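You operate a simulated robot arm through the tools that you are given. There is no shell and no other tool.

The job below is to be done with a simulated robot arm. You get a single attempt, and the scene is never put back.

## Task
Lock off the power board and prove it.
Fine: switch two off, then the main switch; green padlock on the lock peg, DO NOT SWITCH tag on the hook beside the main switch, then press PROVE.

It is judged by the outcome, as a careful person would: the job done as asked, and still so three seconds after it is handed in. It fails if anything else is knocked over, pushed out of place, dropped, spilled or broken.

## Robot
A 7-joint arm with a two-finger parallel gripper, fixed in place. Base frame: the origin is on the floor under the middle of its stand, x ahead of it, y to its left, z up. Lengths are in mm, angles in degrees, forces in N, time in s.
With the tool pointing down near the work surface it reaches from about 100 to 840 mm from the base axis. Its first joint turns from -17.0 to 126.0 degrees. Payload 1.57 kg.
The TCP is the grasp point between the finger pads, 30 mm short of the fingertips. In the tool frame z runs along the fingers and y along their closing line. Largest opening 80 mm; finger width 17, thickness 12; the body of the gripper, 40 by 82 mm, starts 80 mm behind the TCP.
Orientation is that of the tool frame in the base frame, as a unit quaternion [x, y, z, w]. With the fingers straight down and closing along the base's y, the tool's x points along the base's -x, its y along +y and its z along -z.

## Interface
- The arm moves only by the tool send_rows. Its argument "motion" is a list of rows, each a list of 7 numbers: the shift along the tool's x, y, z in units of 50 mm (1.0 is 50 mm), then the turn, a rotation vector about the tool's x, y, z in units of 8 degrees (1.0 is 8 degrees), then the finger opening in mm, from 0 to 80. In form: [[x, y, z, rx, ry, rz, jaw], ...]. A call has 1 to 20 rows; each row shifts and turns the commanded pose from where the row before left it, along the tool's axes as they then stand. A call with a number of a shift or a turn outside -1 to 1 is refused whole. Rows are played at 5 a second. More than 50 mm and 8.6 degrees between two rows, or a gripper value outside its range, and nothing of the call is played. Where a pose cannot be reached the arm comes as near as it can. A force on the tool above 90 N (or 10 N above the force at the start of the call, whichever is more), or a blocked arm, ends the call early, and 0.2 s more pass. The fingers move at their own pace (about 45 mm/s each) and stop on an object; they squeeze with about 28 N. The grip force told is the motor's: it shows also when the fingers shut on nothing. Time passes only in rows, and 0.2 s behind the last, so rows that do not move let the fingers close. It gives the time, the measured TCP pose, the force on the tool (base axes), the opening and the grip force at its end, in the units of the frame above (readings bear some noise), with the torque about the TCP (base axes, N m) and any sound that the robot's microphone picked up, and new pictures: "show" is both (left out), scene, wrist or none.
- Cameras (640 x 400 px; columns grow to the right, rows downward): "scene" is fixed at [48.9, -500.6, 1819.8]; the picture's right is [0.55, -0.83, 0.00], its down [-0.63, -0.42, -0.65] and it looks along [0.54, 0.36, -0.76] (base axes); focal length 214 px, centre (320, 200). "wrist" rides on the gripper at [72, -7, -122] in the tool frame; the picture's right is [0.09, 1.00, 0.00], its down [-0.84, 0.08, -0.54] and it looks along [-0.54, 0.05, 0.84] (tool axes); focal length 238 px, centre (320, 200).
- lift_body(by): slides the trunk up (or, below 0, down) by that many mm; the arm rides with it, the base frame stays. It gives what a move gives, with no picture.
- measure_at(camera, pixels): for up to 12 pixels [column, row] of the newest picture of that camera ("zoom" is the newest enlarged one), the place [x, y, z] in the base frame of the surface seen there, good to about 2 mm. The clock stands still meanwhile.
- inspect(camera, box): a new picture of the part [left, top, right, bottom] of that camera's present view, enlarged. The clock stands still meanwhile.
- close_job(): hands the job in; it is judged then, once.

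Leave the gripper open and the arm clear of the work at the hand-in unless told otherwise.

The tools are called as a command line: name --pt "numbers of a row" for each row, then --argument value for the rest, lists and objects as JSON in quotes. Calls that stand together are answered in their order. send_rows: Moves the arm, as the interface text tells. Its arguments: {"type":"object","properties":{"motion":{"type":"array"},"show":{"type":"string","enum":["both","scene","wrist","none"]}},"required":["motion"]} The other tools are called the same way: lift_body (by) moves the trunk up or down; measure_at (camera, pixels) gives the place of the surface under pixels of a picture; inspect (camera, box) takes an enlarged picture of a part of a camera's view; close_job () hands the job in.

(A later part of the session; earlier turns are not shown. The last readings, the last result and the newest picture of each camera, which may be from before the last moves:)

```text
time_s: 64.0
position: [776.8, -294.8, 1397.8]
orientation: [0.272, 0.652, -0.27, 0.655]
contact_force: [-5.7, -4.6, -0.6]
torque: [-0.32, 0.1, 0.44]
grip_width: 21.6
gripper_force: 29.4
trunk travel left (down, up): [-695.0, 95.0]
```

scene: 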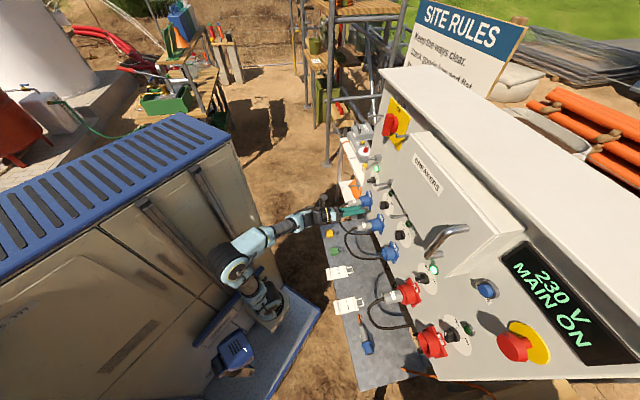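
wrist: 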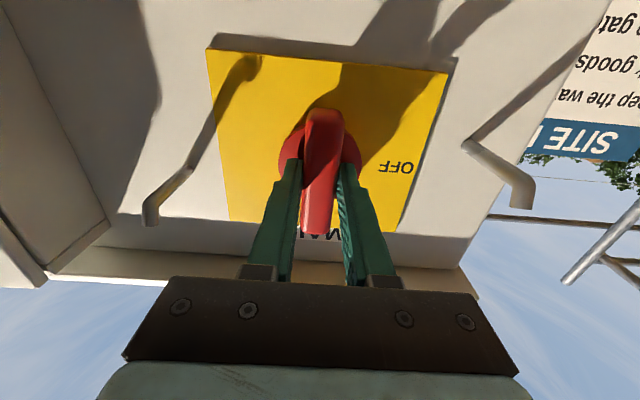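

Handle gripped (21.6 mm). Turning counter-clockwise 45° first.

send_rows --pt "0 0 0 0 0 -0.94 10" --pt "0 0 0 0 0 -0.94 10" --pt "0 0 0 0 0 -0.94 10" --pt "0 0 0 0 0 -0.94 10" --pt "0 0 0 0 0 -0.94 10" --pt "0 0 0 0 0 -0.94 10" --show "wrist"

```text
time_s: 65.5
position: [775.9, -297.1, 1399.1]
orientation: [0.002, 0.706, -0.503, 0.499]
contact_force: [-9.2, -8.6, 4.6]
torque: [0.08, 0.04, 0.76]
grip_width: 21.8
gripper_force: 34.9
trunk travel left (down, up): [-695.0, 95.0]
```

wrist: 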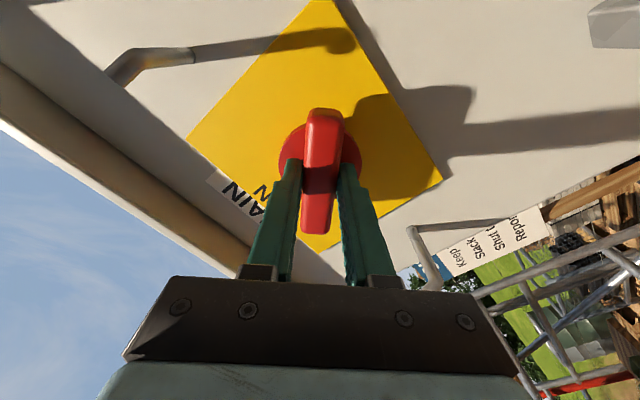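

Handle follows at 45°, with low forces. Turning the remaining 45°.

send_rows --pt "0 0 0 0 0 -0.94 10" --pt "0 0 0 0 0 -0.94 10" --pt "0 0 0 0 0 -0.94 10" --pt "0 0 0 0 0 -0.94 10" --pt "0 0 0 0 0 -0.94 10" --pt "0 0 0 0 0 -0.94 10" --pt "0 0 0 0 0 0 10" --show "both"

inspect --camera "scene" --box '[480, 240, 640, 370]'

```text
time_s: 67.0
position: [775.1, -295.3, 1399.8]
orientation: [0.269, -0.652, 0.655, -0.27]
contact_force: [1.9, -17.1, 18.0]
torque: [0.46, 0.25, -0.03]
grip_width: 21.9
gripper_force: 35.1
trunk travel left (down, up): [-695.0, 95.0]
```

scene: 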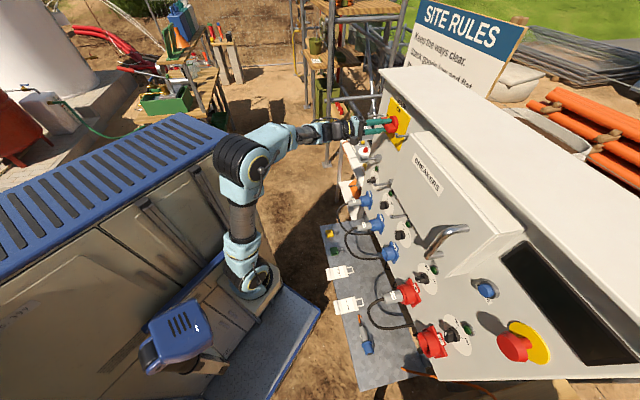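
wrist: 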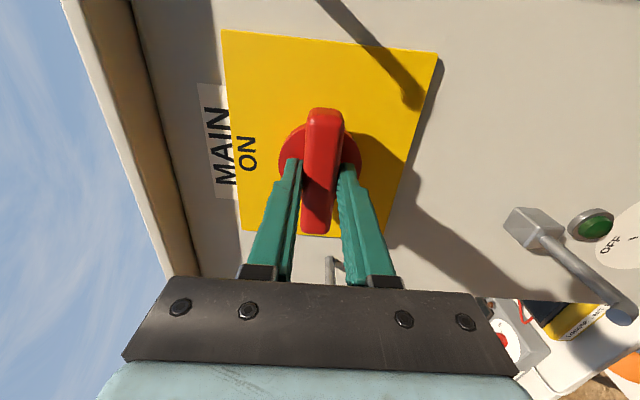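

```text
3.08 times, centred on (560, 305) of scene
```

zoom: 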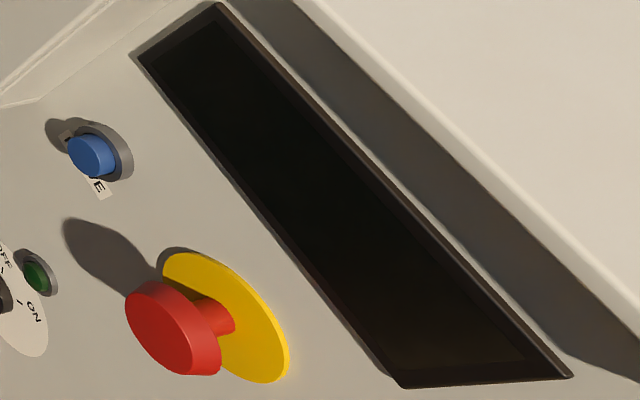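

The display has gone blank and the lamps are off, so the main is off at 90°. Opening and backing away straight to check the handle's angle.

send_rows --pt "0 0 0 0 0 0 60" --pt "0 0 0 0 0 0 60" --pt "0 0 0 0 0 0 60" --pt "0 0 -0.4 0 0 0 60" --pt "0 0 -0.8 0 0 0 60" --pt "0 0 -0.8 0 0 0 60" --pt "0 0 -0.8 0 0 0 60" --show "both"

inspect --camera "wrist" --box '[220, 20, 460, 180]'

inspect --camera "scene" --box '[350, 90, 450, 160]'

```text
time_s: 68.7
position: [677.1, -193.7, 1394.5]
orientation: [0.27, -0.652, 0.655, -0.27]
contact_force: [0.5, 0.2, -0.3]
torque: [0.0, 0.0, 0.04]
grip_width: 60.1
gripper_force: 0.1
trunk travel left (down, up): [-695.0, 95.0]
```

scene: 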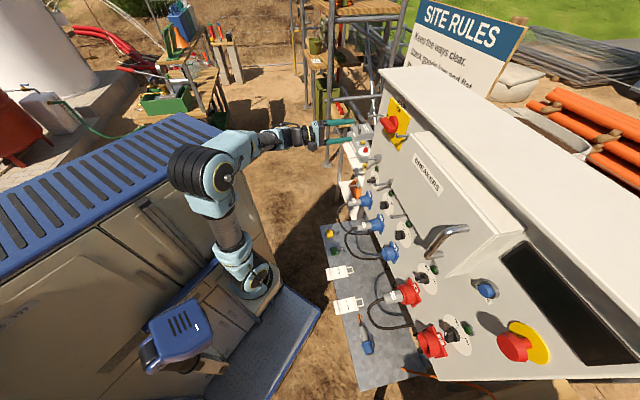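
wrist: 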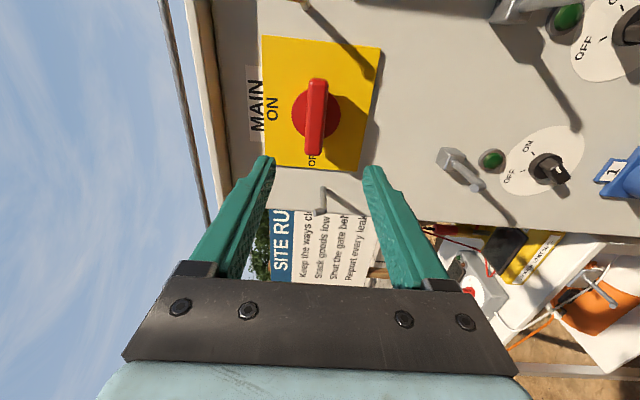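

```text
2.50 times, centred on (340, 100) of wrist
```

zoom: 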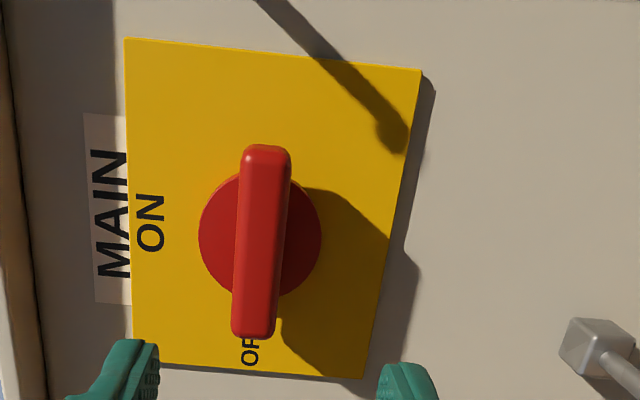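

```text
5.71 times, centred on (400, 125) of scene
```

zoom: 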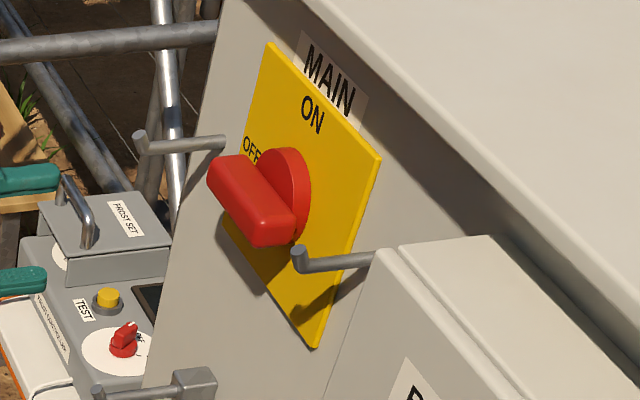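

Main switch is OFF and square. Next the green padlock: I'll roll back to camera-below and pitch the tool down 90° so the fingers point at the shelf. First, some cable points near the padlock's column, to plan a clear descent.

measure_at --camera "scene" --pixels '[[350, 233], [361, 234.4], [349, 250], [357, 257], [369, 258.6], [346, 232], [352, 228], [344, 244], [346.5, 247], [339, 218], [340, 222], [345, 230]]'

send_rows --pt "0 0 0 0 0 0.9375 60" --pt "0 0 0 0 0 0.9375 60" --pt "0 0 0 0 0 0.9375 60" --pt "0 0 0 0 0 0.9375 60" --pt "0 0 0 0 0 0.9375 60" --pt "0 0 0 0 0 0.9375 60" --pt "0 0 0 0 0 0.9375 60" --pt "0 0 0 0 0 0.9375 60" --pt "0 0 0 0 0 0.9375 60" --pt "0 0 0 0 0 0.9375 60" --pt "0 0 0 0 0 0.9375 60" --pt "0 0 0 0 0 0.9375 60" --show "none"

send_rows --pt "0 0 0 0 0.9375 0 60" --pt "0 0 0 0 0.9375 0 60" --pt "0 0 0 0 0.9375 0 60" --pt "0 0 0 0 0.9375 0 60" --pt "0 0 0 0 0.9375 0 60" --pt "0 0 0 0 0.9375 0 60" --pt "0 0 0 0 0.9375 0 60" --pt "0 0 0 0 0.9375 0 60" --pt "0 0 0 0 0.9375 0 60" --pt "0 0 0 0 0.9375 0 60" --pt "0 0 0 0 0.9375 0 60" --pt "0 0 0 0 0.9375 0 60" --show "both"

```text
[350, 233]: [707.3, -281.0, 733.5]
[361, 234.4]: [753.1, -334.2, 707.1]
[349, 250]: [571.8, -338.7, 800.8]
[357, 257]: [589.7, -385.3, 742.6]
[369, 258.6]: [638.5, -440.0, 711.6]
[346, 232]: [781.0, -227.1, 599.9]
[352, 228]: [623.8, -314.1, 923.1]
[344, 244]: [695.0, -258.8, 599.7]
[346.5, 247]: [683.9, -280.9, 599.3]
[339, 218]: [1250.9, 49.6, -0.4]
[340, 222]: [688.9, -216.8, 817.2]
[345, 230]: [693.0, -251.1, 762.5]
```

```text
time_s: 71.2
position: [677.4, -196.0, 1398.1]
orientation: [0.272, 0.652, -0.272, 0.654]
contact_force: [1.0, -0.3, 0.5]
torque: [-0.03, 0.01, 0.03]
grip_width: 60.3
gripper_force: 0.1
trunk travel left (down, up): [-695.0, 95.0]
```

```text
time_s: 73.8
position: [677.0, -195.6, 1398.0]
orientation: [0.383, 0.924, -0.001, 0.0]
contact_force: [-0.8, 0.5, 0.3]
torque: [0.03, -0.07, -0.04]
grip_width: 60.0
gripper_force: 0.0
trunk travel left (down, up): [-695.0, 95.0]
```

scene: 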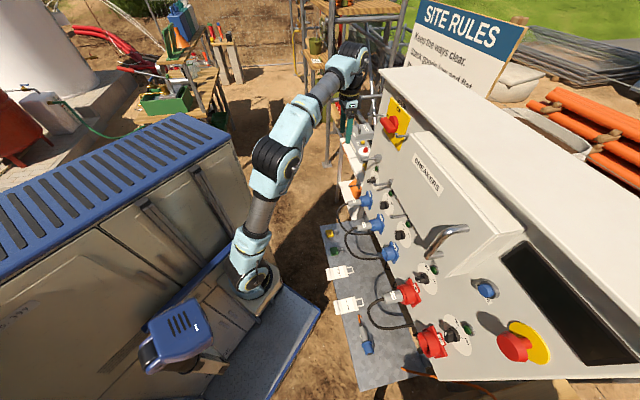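
wrist: 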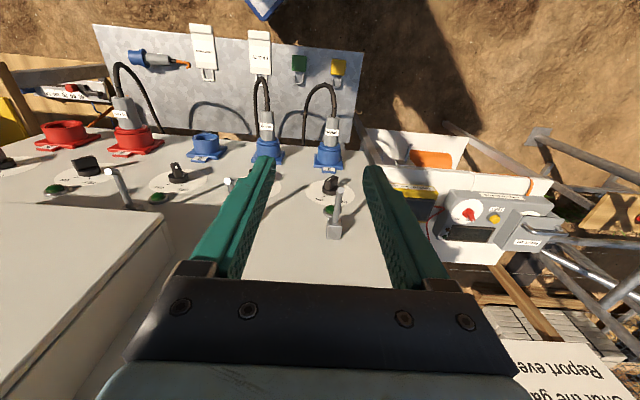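

The tool points straight down. Cables run close to the padlock's column at f≥624, s≈−191 to −210 and s≈−312 to −334. I'll move right 76 mm and back 32 mm, tilt the tool 8° so the wrist leans away from the cables, then lower the trunk 560 mm.

send_rows --pt "0.64 -0.5 0 0 0 0 60" --pt "0 -0.5 0 0 0 0 60" --pt "0 -0.52 0 0 -1 0 60" --pt "0 0 0 0 0 0 60" --show "none"

lift_body --by -400

send_rows --pt "0 0 0 0 0 0 60" --show "both"

```text
time_s: 74.8
position: [600.5, -226.4, 1397.8]
orientation: [0.382, 0.921, -0.028, 0.066]
contact_force: [-0.5, -0.3, -0.3]
torque: [-0.01, -0.02, -0.02]
grip_width: 59.9
gripper_force: 0.0
trunk travel left (down, up): [-695.0, 95.0]
```

```text
time_s: 78.7
position: [600.6, -227.1, 998.9]
orientation: [0.383, 0.921, -0.026, 0.065]
contact_force: [-0.7, 1.2, 0.8]
torque: [-0.01, -0.01, 0.02]
grip_width: 60.0
gripper_force: 0.0
trunk travel left (down, up): [-295.0, 495.0]
```

```text
time_s: 79.1
position: [600.3, -227.3, 998.5]
orientation: [0.382, 0.921, -0.029, 0.065]
contact_force: [0.0, -0.4, 0.2]
torque: [-0.03, 0.0, 0.01]
grip_width: 59.9
gripper_force: 0.0
trunk travel left (down, up): [-295.0, 495.0]
```

scene: 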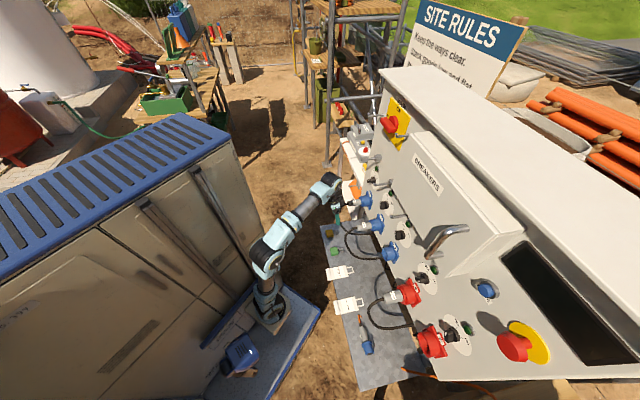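
wrist: 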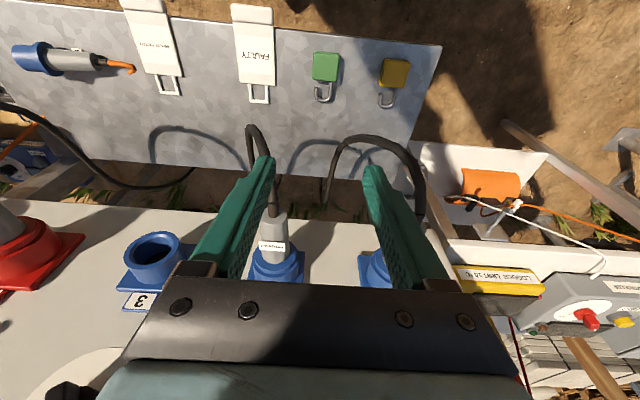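

I have a clear view: the green padlock is at (325,68), open-shackle end toward the panel. I'll enlarge and measure it.

inspect --camera "wrist" --box '[285, 35, 425, 120]'

measure_at --camera "wrist" --pixels '[[325, 66], [315, 55], [337, 55], [315, 78], [337, 79], [325, 101], [316, 95], [332, 86], [332, 95], [324, 92], [396, 72], [316, 86]]'

```text
4.57 times, centred on (355, 78) of wrist
```

zoom: 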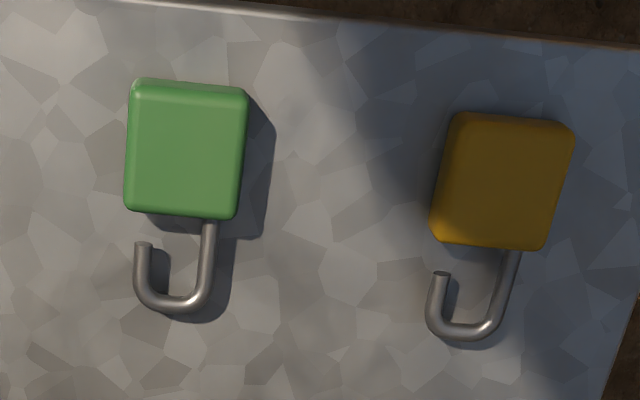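

```text
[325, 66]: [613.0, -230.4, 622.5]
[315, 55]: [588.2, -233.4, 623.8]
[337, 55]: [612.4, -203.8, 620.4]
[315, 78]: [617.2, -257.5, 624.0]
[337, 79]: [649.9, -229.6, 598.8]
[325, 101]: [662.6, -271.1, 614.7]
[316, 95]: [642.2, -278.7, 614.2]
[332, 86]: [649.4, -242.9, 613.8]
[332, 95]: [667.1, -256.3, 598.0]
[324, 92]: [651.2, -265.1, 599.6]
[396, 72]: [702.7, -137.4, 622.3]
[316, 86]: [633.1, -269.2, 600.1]
```

Padlock: the body spans s −290…−250 and f 574…622, the hole between its legs is about 18 mm wide, and the attached leg is on the panel-left side. While the arm is out of the way, one more high zoom on each rod from the fixed camera to compare finish and shape.

inspect --camera "scene" --box '[364, 105, 396, 125]'

inspect --camera "scene" --box '[390, 125, 422, 145]'

inspect --camera "scene" --box '[355, 148, 387, 168]'

inspect --camera "scene" --box '[370, 172, 402, 192]'

inspect --camera "scene" --box '[386, 204, 418, 224]'

```text
16.00 times, centred on (380, 115) of scene
```

zoom: 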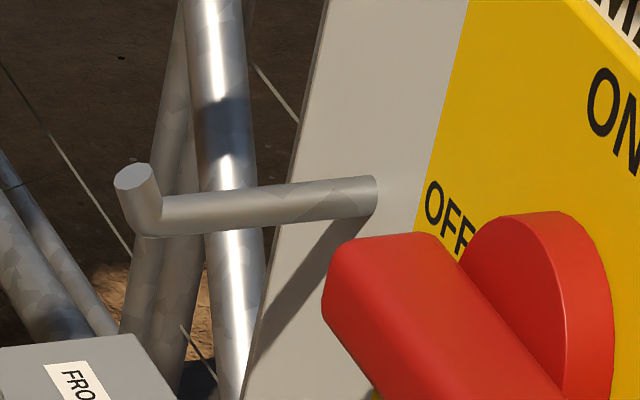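

```text
16.00 times, centred on (406, 135) of scene
```

zoom: 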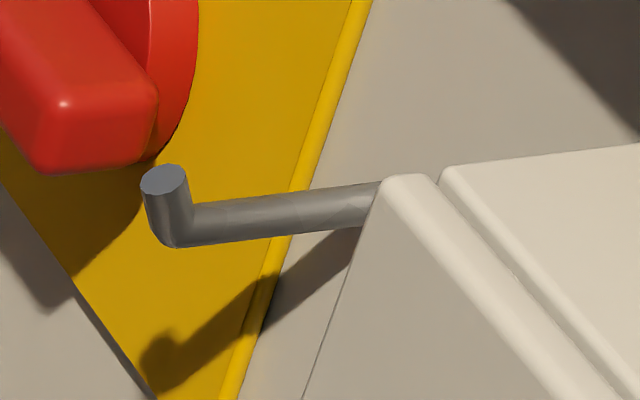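

```text
16.00 times, centred on (371, 158) of scene
```

zoom: 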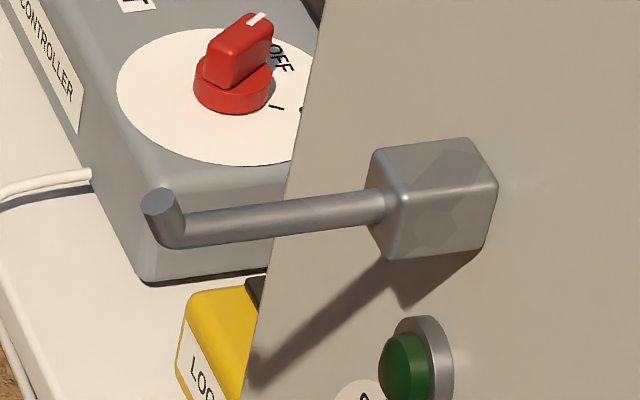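

```text
16.00 times, centred on (386, 182) of scene
```

zoom: 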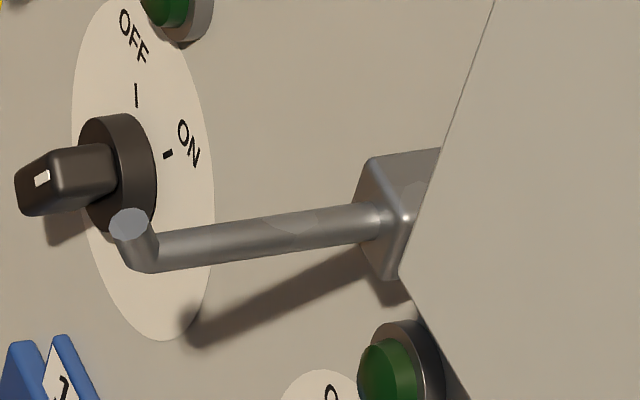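

```text
16.00 times, centred on (402, 214) of scene
```

zoom: 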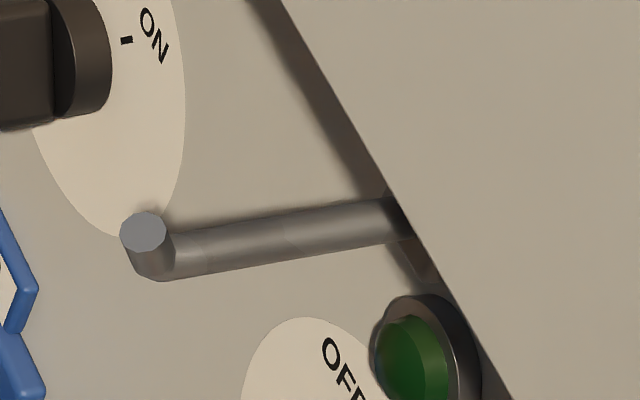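

inspect --camera "scene" --box '[368, 111, 378, 118]'

inspect --camera "scene" --box '[395, 131, 405, 138]'

inspect --camera "scene" --box '[360, 155, 370, 162]'

inspect --camera "scene" --box '[374, 180, 384, 187]'

```text
16.00 times, centred on (373, 114) of scene
```

zoom: 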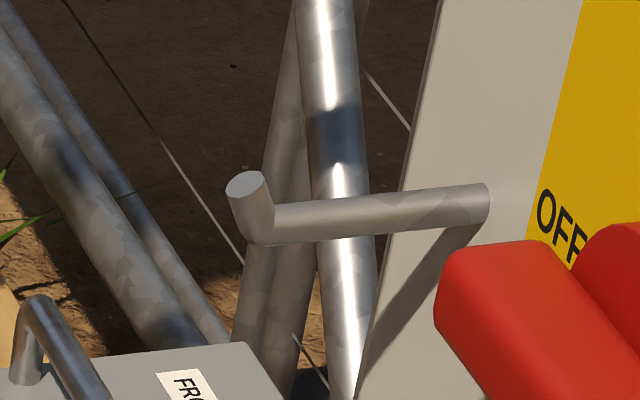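

```text
16.00 times, centred on (400, 134) of scene
```

zoom: 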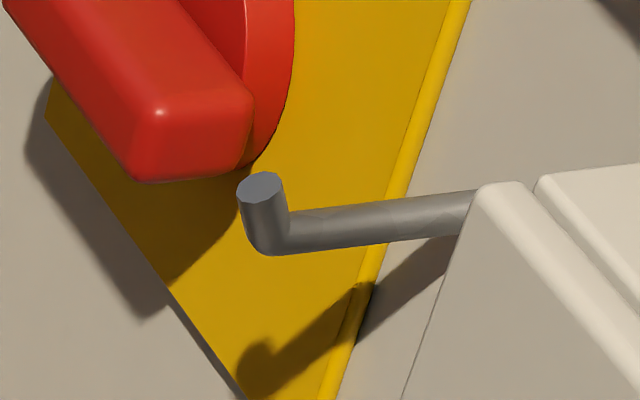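

```text
16.00 times, centred on (365, 158) of scene
```

zoom: 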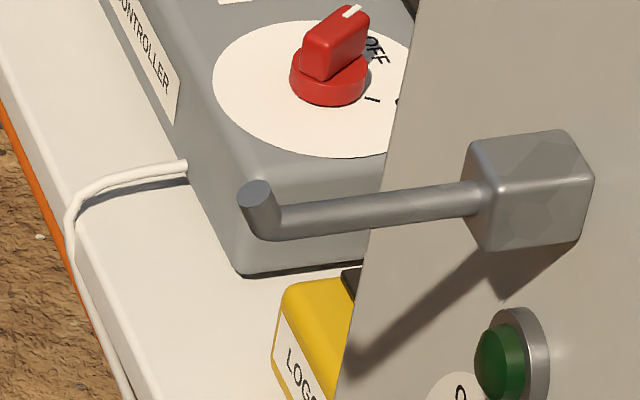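

```text
16.00 times, centred on (379, 184) of scene
```

zoom: 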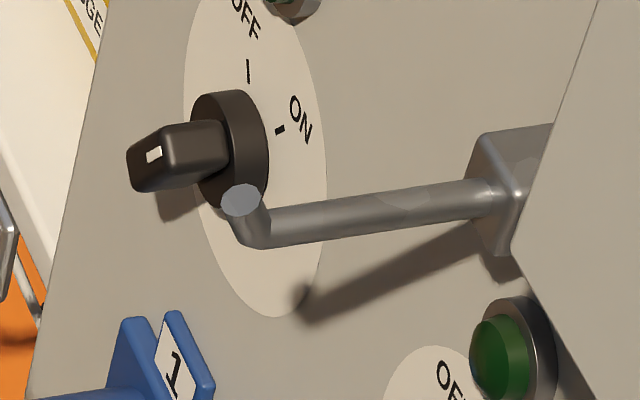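

The rods' differences are subtle. The shackle and loop inner sizes may show which rod each item was made for, so I'll measure the tag loop and shackle closely from here.

inspect --camera "wrist" --box '[140, 60, 204, 100]'

measure_at --camera "zoom" --pixels '[[200, 200], [390, 200], [200, 330], [390, 330], [290, 340], [290, 200]]'

inspect --camera "wrist" --box '[295, 75, 359, 115]'

```text
10.00 times, centred on (172, 80) of wrist
```

zoom: 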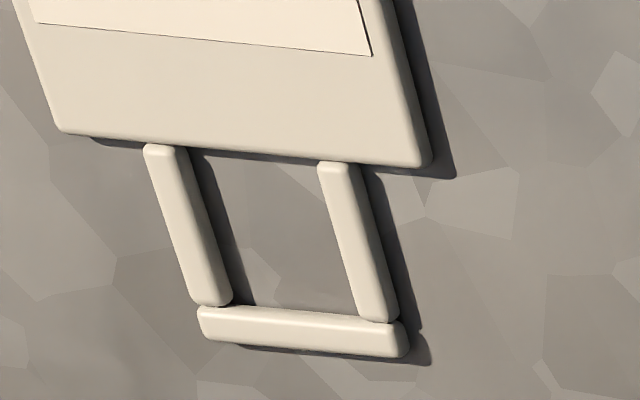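

```text
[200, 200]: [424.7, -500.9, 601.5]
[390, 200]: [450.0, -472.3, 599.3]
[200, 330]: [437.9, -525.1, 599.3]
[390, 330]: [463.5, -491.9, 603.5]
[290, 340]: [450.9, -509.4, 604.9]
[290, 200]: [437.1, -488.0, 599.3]
```

```text
10.00 times, centred on (327, 95) of wrist
```

zoom: 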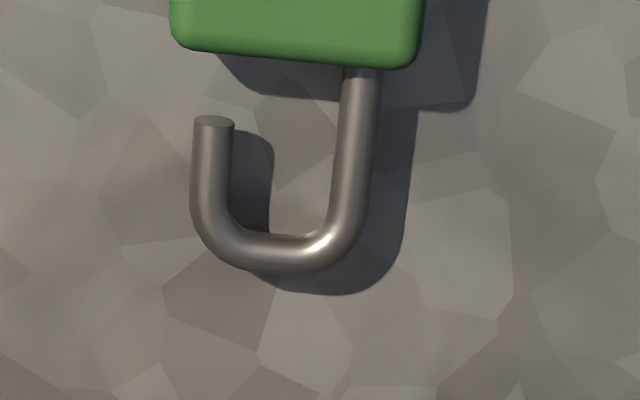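

The padlock's hole is about 22 mm wide and the tag loop about 25 mm. That fits the thinner right rod as the lock peg and the thicker left rod, which is like the hooks above ways 1–3, as the tag hook. The clearances to the yellow plate agree with this. Next I centre over the padlock, open the jaws to 70 and lower the trunk 250 mm.

send_rows --pt "-0.2 0.126 0 0 0 0 70" --pt "0 0 0 0 0 0 70" --show "none"

lift_body --by -250

send_rows --pt "0 0 0 0 0 0 70" --show "both"

```text
time_s: 79.7
position: [610.7, -230.3, 1000.6]
orientation: [0.382, 0.921, -0.027, 0.066]
contact_force: [0.7, 0.3, -0.1]
torque: [0.0, -0.01, -0.02]
grip_width: 70.1
gripper_force: 0.0
trunk travel left (down, up): [-295.0, 495.0]
```

```text
time_s: 82.3
position: [610.7, -229.8, 750.6]
orientation: [0.383, 0.921, -0.028, 0.065]
contact_force: [0.2, -0.8, -0.1]
torque: [-0.03, 0.0, -0.01]
grip_width: 69.9
gripper_force: 0.0
trunk travel left (down, up): [-45.0, 745.0]
```

```text
time_s: 82.7
position: [611.5, -229.9, 749.5]
orientation: [0.382, 0.921, -0.028, 0.066]
contact_force: [0.1, 0.4, 0.1]
torque: [0.0, 0.03, 0.0]
grip_width: 70.0
gripper_force: 0.0
trunk travel left (down, up): [-45.0, 745.0]
```

scene: 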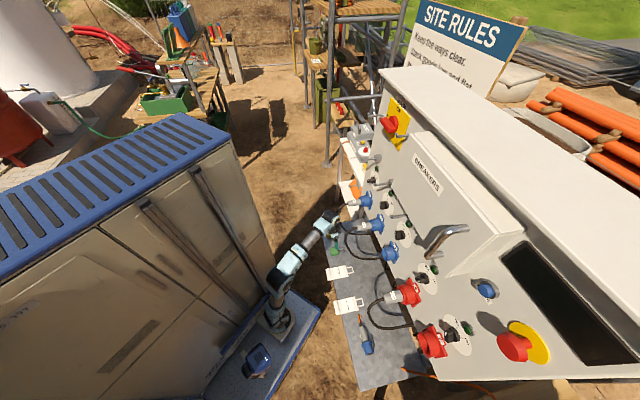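
wrist: 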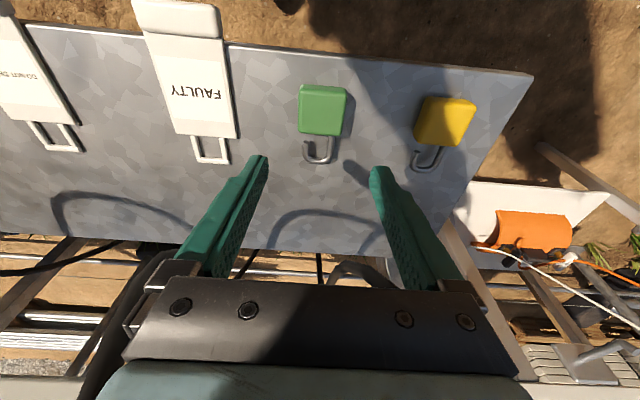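

Now nearly above it, with the green padlock at (323,110). Re-measuring its body edges from here for final centring.

measure_at --camera "wrist" --pixels '[[323, 110], [303, 110], [343, 110], [323, 88], [322, 132], [304, 90], [343, 90], [302, 130], [340, 130], [307, 155], [328, 150], [318, 162]]'

```text
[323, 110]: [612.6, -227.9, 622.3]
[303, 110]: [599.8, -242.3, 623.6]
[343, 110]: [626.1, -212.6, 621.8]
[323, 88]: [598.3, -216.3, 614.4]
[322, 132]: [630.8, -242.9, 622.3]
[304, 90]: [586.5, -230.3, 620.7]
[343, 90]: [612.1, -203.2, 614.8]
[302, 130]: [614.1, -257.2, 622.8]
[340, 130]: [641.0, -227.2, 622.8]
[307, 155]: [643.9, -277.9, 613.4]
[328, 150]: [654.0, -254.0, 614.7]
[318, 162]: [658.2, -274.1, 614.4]
```

Padlock centre is s≈−272.5, f≈598, and it is aligned with the panel axes. Shifting 2.8 mm left and descending vertically to fingertip height ~4 mm above the shelf, in steps.

send_rows --pt "0.08 0.056 0.572 0 0 0 70" --pt "0.08 0 0.572 0 0 0 70" --pt "0.08 0 0.572 0 0 0 70" --pt "0 0 0 0 0 0 70" --show "wrist"

```text
time_s: 83.7
position: [614.1, -228.9, 663.0]
orientation: [0.382, 0.921, -0.028, 0.066]
contact_force: [0.3, 0.5, 0.4]
torque: [0.0, -0.02, -0.02]
grip_width: 69.9
gripper_force: 0.1
trunk travel left (down, up): [-45.0, 745.0]
```

wrist: 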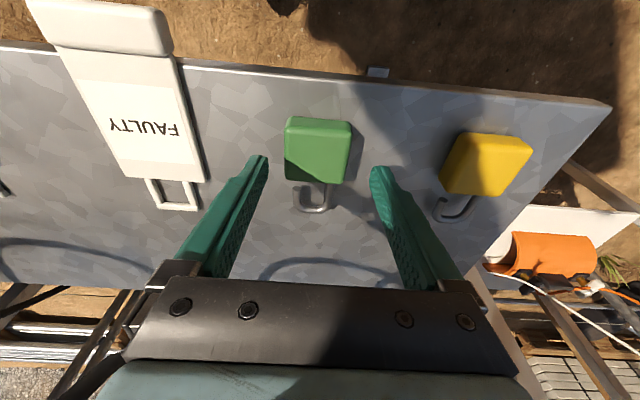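

Well aligned. Descending the final 29 mm, then closing on the body.

send_rows --pt "0.04 0 0.29 0 0 0 70" --pt "0.04 0 0.28 0 0 0 70" --pt "0 0 0 0 0 0 70" --pt "0 0 0 0 0 0 30" --pt "0 0 0 0 0 0 30" --pt "0 0 0 0 0 0 30" --pt "0 0 0 0 0 0 30" --show "wrist"

```text
time_s: 85.3
position: [615.5, -227.9, 634.5]
orientation: [0.383, 0.921, -0.028, 0.065]
contact_force: [0.9, -0.3, 0.3]
torque: [-0.01, 0.03, 0.01]
grip_width: 47.3
gripper_force: 28.0
trunk travel left (down, up): [-45.0, 745.0]
```

wrist: 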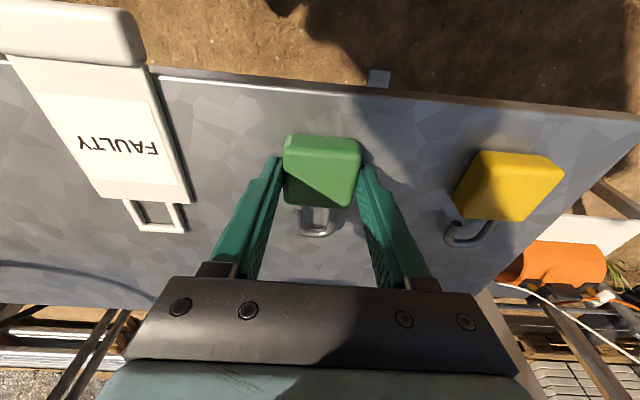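

The padlock is gripped (47 mm, 28 N). Lifting 45 mm and drawing it back 80 mm from the cables before raising further.

send_rows --pt "-0.06 0 -0.45 0 0 0 30" --pt "-0.06 0 -0.45 0 0 0 30" --pt "0.4 0 -0.055 0 0 0 30" --pt "0.4 0 -0.055 0 0 0 30" --pt "0.4 0 -0.055 0 0 0 30" --pt "0.4 0 -0.055 0 0 0 30" --pt "0 0 0 0 0 0 30" --show "both"

```text
time_s: 86.9
position: [555.0, -171.3, 680.1]
orientation: [0.382, 0.921, -0.028, 0.066]
contact_force: [-0.2, 1.0, -0.3]
torque: [0.02, -0.01, 0.01]
grip_width: 47.2
gripper_force: 28.1
trunk travel left (down, up): [-45.0, 745.0]
```

scene: 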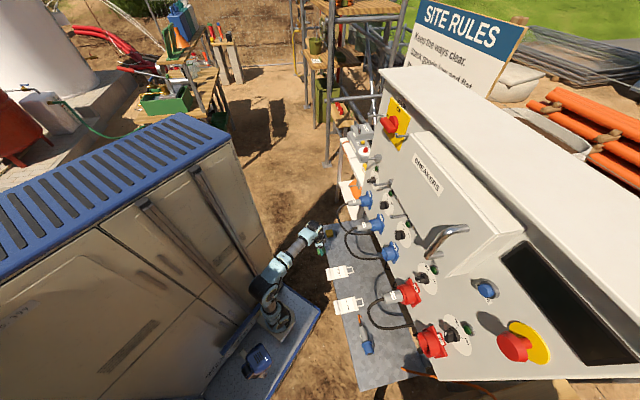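
wrist: 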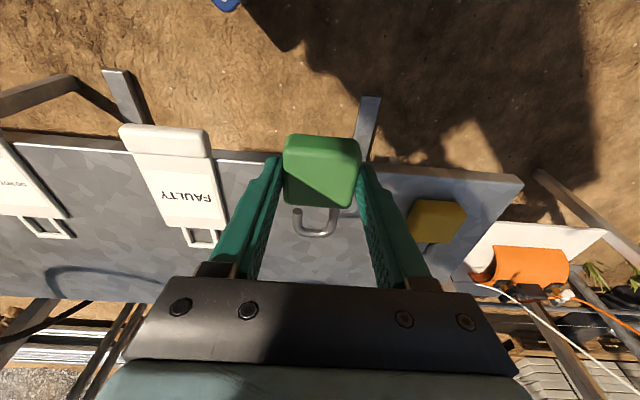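

Padlock held firmly and clear. Raising the trunk 632 mm, then pitching the tool up 90° so the shackle points up with its hole facing the panel, well away from it.

lift_body --by 632

send_rows --pt "0 0 0 0 -0.9375 0 30" --pt "0 0 0 0 -0.9375 0 30" --pt "0 0 0 0 -0.9375 0 30" --pt "0 0 0 0 -0.9375 0 30" --pt "0 0 0 0 -0.9375 0 30" --pt "0 0 0 0 -0.9375 0 30" --pt "0 0 0 0 -0.9375 0 30" --pt "0 0 0 0 -0.9375 0 30" --pt "0 0 0 0 -0.9375 0 30" --pt "0 0 0 0 -0.9375 0 30" --pt "0 0 0 0 -0.9375 0 30" --show "both"

```text
refused: 632 is not a number from -400 to 400
```

```text
time_s: 89.3
position: [557.2, -169.3, 681.2]
orientation: [0.269, 0.649, -0.273, 0.657]
contact_force: [1.3, -0.4, -1.3]
torque: [0.02, 0.04, 0.0]
grip_width: 47.3
gripper_force: 27.9
trunk travel left (down, up): [-45.0, 745.0]
```

scene: 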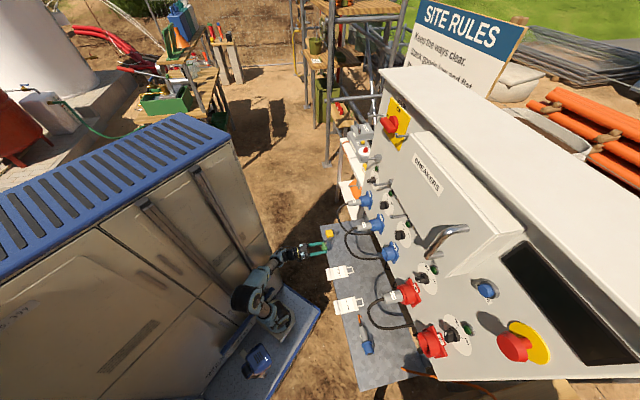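
wrist: 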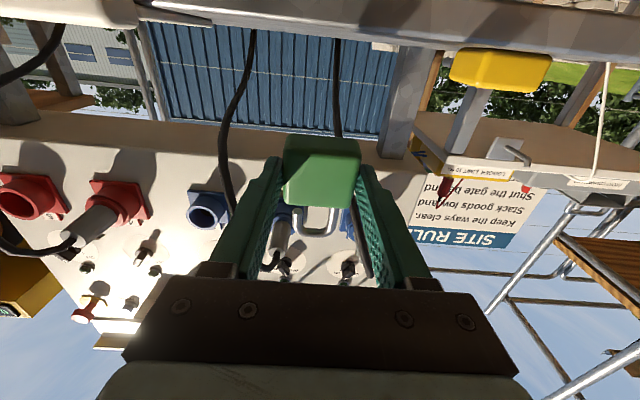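

The first lift was refused because the limit is 400 per call, so the pitch happened low down. It went without contact: the force stays ~1 N and the padlock is still held. The tool is level now, so I'll raise the trunk in two lifts.

lift_body --by 400

lift_body --by 235

send_rows --pt "0 0 0 0 -0.93 0 30" --pt "0 0 0 0 0 0 30" --show "both"

```text
time_s: 93.1
position: [557.2, -170.4, 1079.7]
orientation: [0.27, 0.65, -0.273, 0.656]
contact_force: [0.5, -0.5, -1.9]
torque: [0.02, 0.02, 0.01]
grip_width: 47.4
gripper_force: 27.4
trunk travel left (down, up): [-445.0, 345.0]
```

```text
time_s: 95.5
position: [556.7, -170.4, 1314.4]
orientation: [0.27, 0.65, -0.273, 0.656]
contact_force: [0.7, -0.3, -1.4]
torque: [0.01, 0.03, 0.03]
grip_width: 47.4
gripper_force: 28.2
trunk travel left (down, up): [-680.0, 110.0]
```

```text
time_s: 96.2
position: [556.8, -169.8, 1316.5]
orientation: [0.251, 0.605, -0.29, 0.697]
contact_force: [-0.2, 0.0, -0.6]
torque: [0.06, 0.03, -0.04]
grip_width: 47.3
gripper_force: 27.5
trunk travel left (down, up): [-680.0, 110.0]
```

scene: 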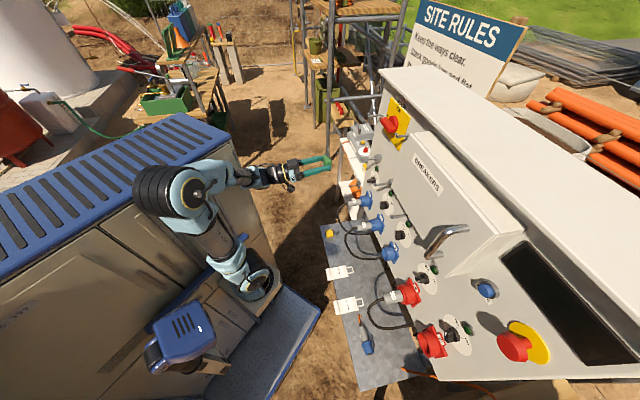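
wrist: 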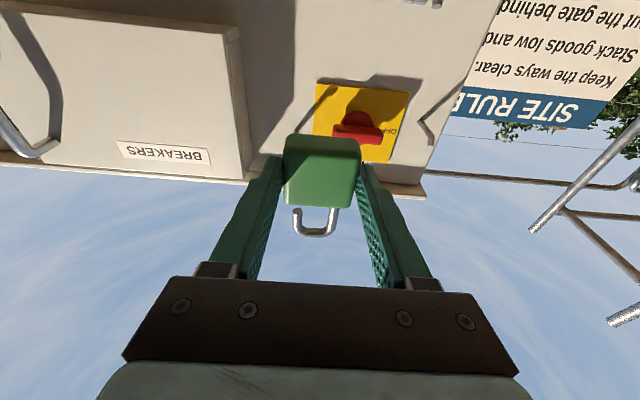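

Padlock is now upright with the shackle on top; the tool points 8° up so the lock hangs plumb. Moving up 66 mm and right 39 mm, then forward 130 mm toward the right-hand rod.

send_rows --pt "-0.653 -0.387 0.094 0 0 0 30" --pt "-0.653 -0.387 0.094 0 0 0 30" --pt "0.125 0 0.87 0 0 0 30" --pt "0.125 0 0.87 0 0 0 30" --pt "0.119 0 0.83 0 0 0 30" --pt "0 0 0 0 0 0 30" --show "both"

```text
time_s: 97.5
position: [629.8, -280.8, 1363.4]
orientation: [0.251, 0.605, -0.29, 0.698]
contact_force: [0.2, -0.2, -1.2]
torque: [0.02, 0.0, -0.01]
grip_width: 47.3
gripper_force: 27.9
out of reach, approached as far as the arm can: row 2
trunk travel left (down, up): [-680.0, 110.0]
```

scene: 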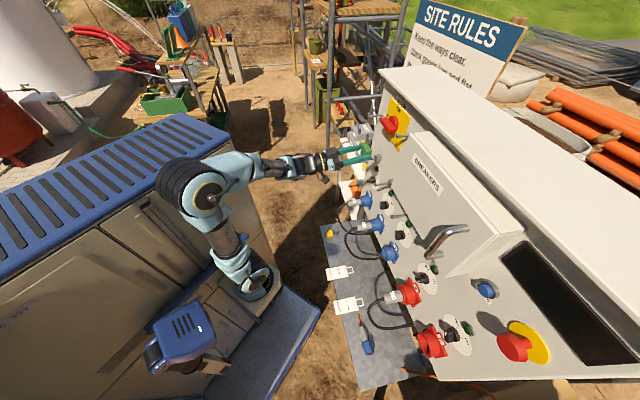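
wrist: 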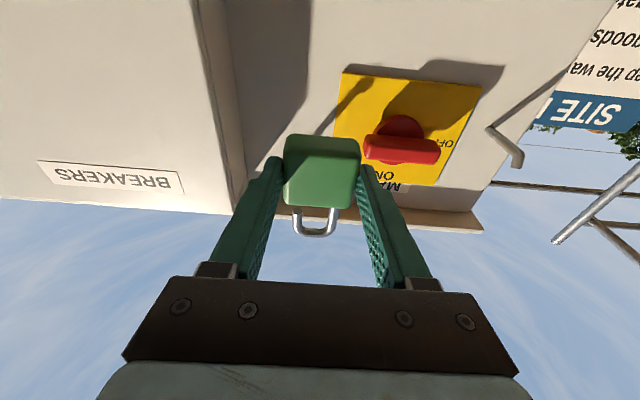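

A little short of target: f≈644, s≈−247, z≈1363. Correcting up 19 mm and right 12 mm, and edging forward 20 mm. Then I'll check the alignment of shackle and rod from the scene camera.

send_rows --pt "-0.319 -0.236 0.45 0 0 0 30" --pt "0 0 0 0 0 0 30" --show "both"

inspect --camera "scene" --box '[350, 110, 430, 160]'

```text
time_s: 98.2
position: [634.4, -303.5, 1382.9]
orientation: [0.251, 0.605, -0.29, 0.697]
contact_force: [0.3, -0.2, -1.0]
torque: [0.0, 0.01, 0.02]
grip_width: 47.5
gripper_force: 28.0
trunk travel left (down, up): [-680.0, 110.0]
```

scene: 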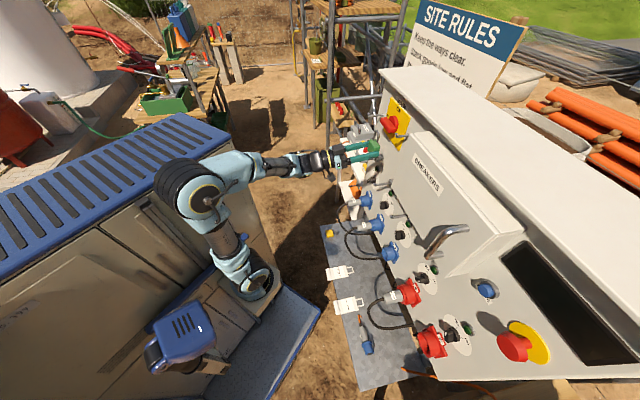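
wrist: 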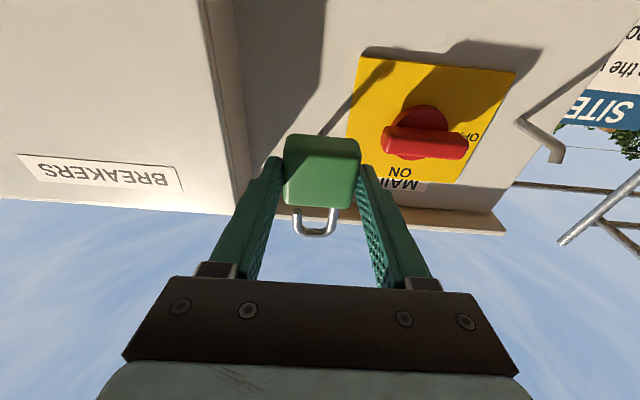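

```text
8.00 times, centred on (390, 135) of scene
```

zoom: 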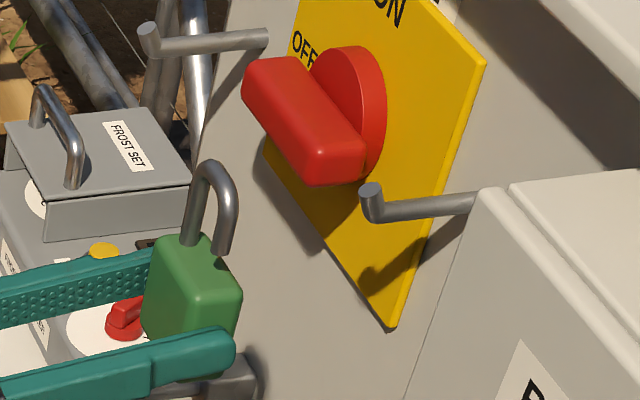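

The scene zoom shows the upright shackle and the right-hand rod clearly. Measuring both in the same picture for relative alignment.

measure_at --camera "scene" --pixels '[[374.2, 135.5], [378.3, 136.5], [377.7, 140.5], [376.2, 131], [372.5, 143], [377, 145.5], [396.3, 134], [397, 136.5], [402, 136.5], [406, 136], [378.5, 133.5], [374.8, 133]]'

```text
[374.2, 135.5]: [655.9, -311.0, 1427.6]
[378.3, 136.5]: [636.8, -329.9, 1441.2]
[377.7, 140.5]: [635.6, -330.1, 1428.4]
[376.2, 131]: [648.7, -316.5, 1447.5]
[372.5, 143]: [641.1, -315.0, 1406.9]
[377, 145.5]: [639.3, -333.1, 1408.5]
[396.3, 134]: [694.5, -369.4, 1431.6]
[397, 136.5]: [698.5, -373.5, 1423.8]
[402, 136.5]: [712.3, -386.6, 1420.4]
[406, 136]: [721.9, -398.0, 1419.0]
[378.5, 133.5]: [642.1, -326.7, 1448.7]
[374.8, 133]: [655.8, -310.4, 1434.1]
```

Alignment is excellent: shackle mid s≈−230.2 against rod s≈−229.8, hole z 1408–1441 against rod and lip 1413–1432. Dropping 1.5 mm and moving forward 60 mm to just before the rod tip, then re-checking.

send_rows --pt "0.1 0 0.39 0 0 0 30" --pt "0.05 0 0.4 0 0 0 30" --pt "0.05 0 0.4 0 0 0 30" --pt "0 0 0 0 0 0 30" --show "scene"

inspect --camera "scene" --box '[360, 110, 440, 160]'

```text
time_s: 99.2
position: [676.4, -348.5, 1382.8]
orientation: [0.251, 0.605, -0.29, 0.697]
contact_force: [0.0, 0.6, -1.1]
torque: [0.03, 0.0, 0.01]
grip_width: 47.4
gripper_force: 28.3
trunk travel left (down, up): [-680.0, 110.0]
```

scene: 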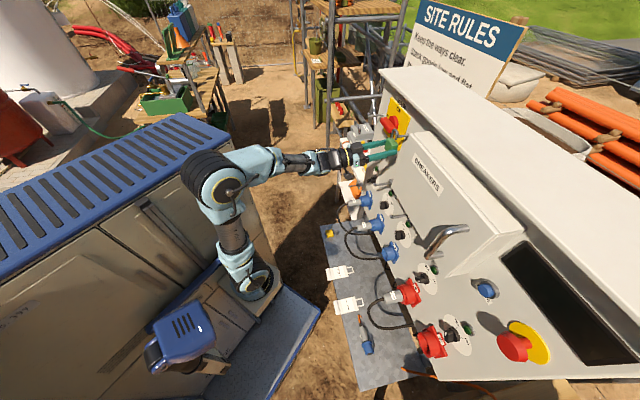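

```text
8.00 times, centred on (400, 135) of scene
```

zoom: 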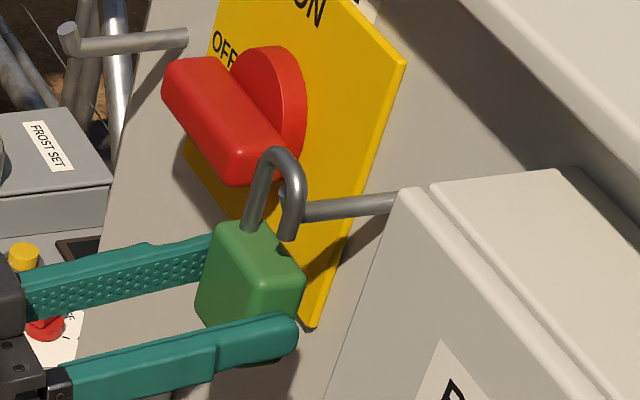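

measure_at --camera "scene" --pixels '[[391.8, 135.8], [396.8, 136], [396.4, 138.5], [394, 129.5], [390, 140], [401.5, 136], [405, 135.7], [391, 143]]'

```text
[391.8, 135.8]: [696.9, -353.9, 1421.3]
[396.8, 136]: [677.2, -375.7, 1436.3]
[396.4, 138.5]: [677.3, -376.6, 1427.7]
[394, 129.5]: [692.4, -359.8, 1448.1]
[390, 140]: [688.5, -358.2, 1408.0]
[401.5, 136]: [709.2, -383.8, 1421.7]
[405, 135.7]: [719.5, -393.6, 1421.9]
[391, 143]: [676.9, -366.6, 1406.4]
```

The shackle has drifted 2.4 mm right of the rod. Correcting that first, then sliding on another 35 mm over the tip.

send_rows --pt "0 0.048 0 0 0 0 30" --pt "0.033 0 0.23 0 0 0 30" --pt "0.033 0 0.23 0 0 0 30" --pt "0.033 0 0.23 0 0 0 30" --pt "0 0 0 0 0 0 30" --show "scene"

inspect --camera "scene" --box '[365, 110, 445, 160]'

```text
time_s: 100.3
position: [702.7, -371.6, 1382.1]
orientation: [0.251, 0.605, -0.29, 0.697]
contact_force: [0.1, 0.3, -1.2]
torque: [0.04, 0.02, 0.02]
grip_width: 47.1
gripper_force: 27.7
trunk travel left (down, up): [-680.0, 110.0]
```

scene: 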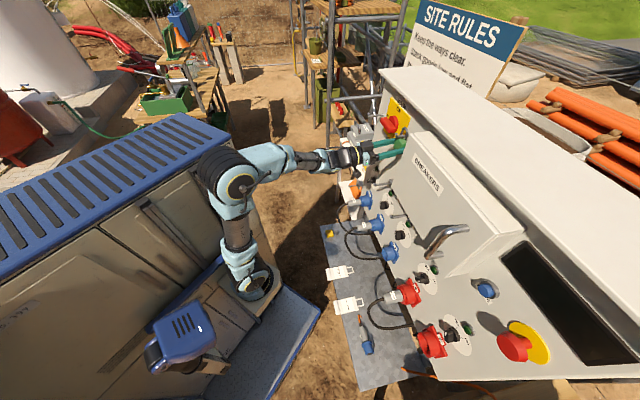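

```text
8.00 times, centred on (405, 135) of scene
```

zoom: 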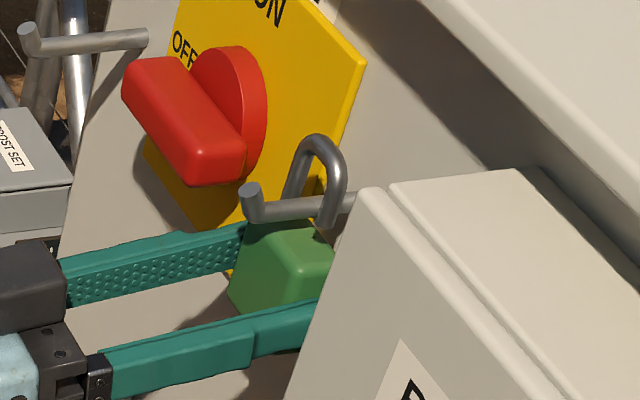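

The rod now runs through the shackle with no contact force. Lowering in small steps so the shackle settles on the rod (~18 mm).

send_rows --pt "0.12 0 -0.017 0 0 0 30" --pt "0.12 0 -0.017 0 0 0 30" --pt "0.06 0 -0.008 0 0 0 30" --pt "0 0 0 0 0 0 30" --show "scene"

inspect --camera "scene" --box '[365, 110, 445, 160]'

```text
time_s: 101.3
position: [702.9, -371.1, 1366.3]
orientation: [0.251, 0.606, -0.29, 0.697]
contact_force: [0.5, 0.5, -1.4]
torque: [-0.02, 0.03, -0.02]
grip_width: 47.3
gripper_force: 27.8
trunk travel left (down, up): [-680.0, 110.0]
```

scene: 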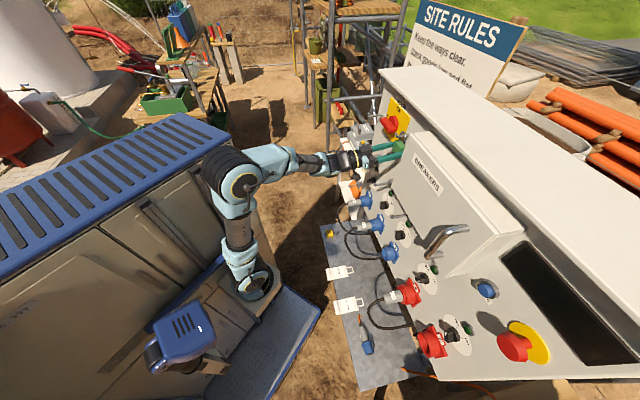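

```text
8.00 times, centred on (405, 135) of scene
```

zoom: 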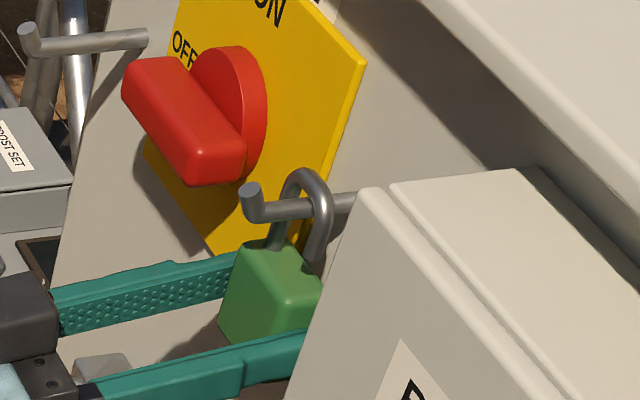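

Nearly resting. Lowering in 1.5 mm steps until the vertical force shows the shackle touching.

send_rows --pt "0.03 0 -0.004 0 0 0 30" --pt "0.03 0 -0.004 0 0 0 30" --pt "0 0 0 0 0 0 30" --show "none"

```text
time_s: 102.2
position: [702.3, -370.7, 1365.7]
orientation: [0.251, 0.604, -0.29, 0.699]
contact_force: [3.4, -1.9, 13.8]
torque: [-0.11, 0.08, 0.06]
grip_width: 47.6
gripper_force: 28.1
trunk travel left (down, up): [-680.0, 110.0]
```

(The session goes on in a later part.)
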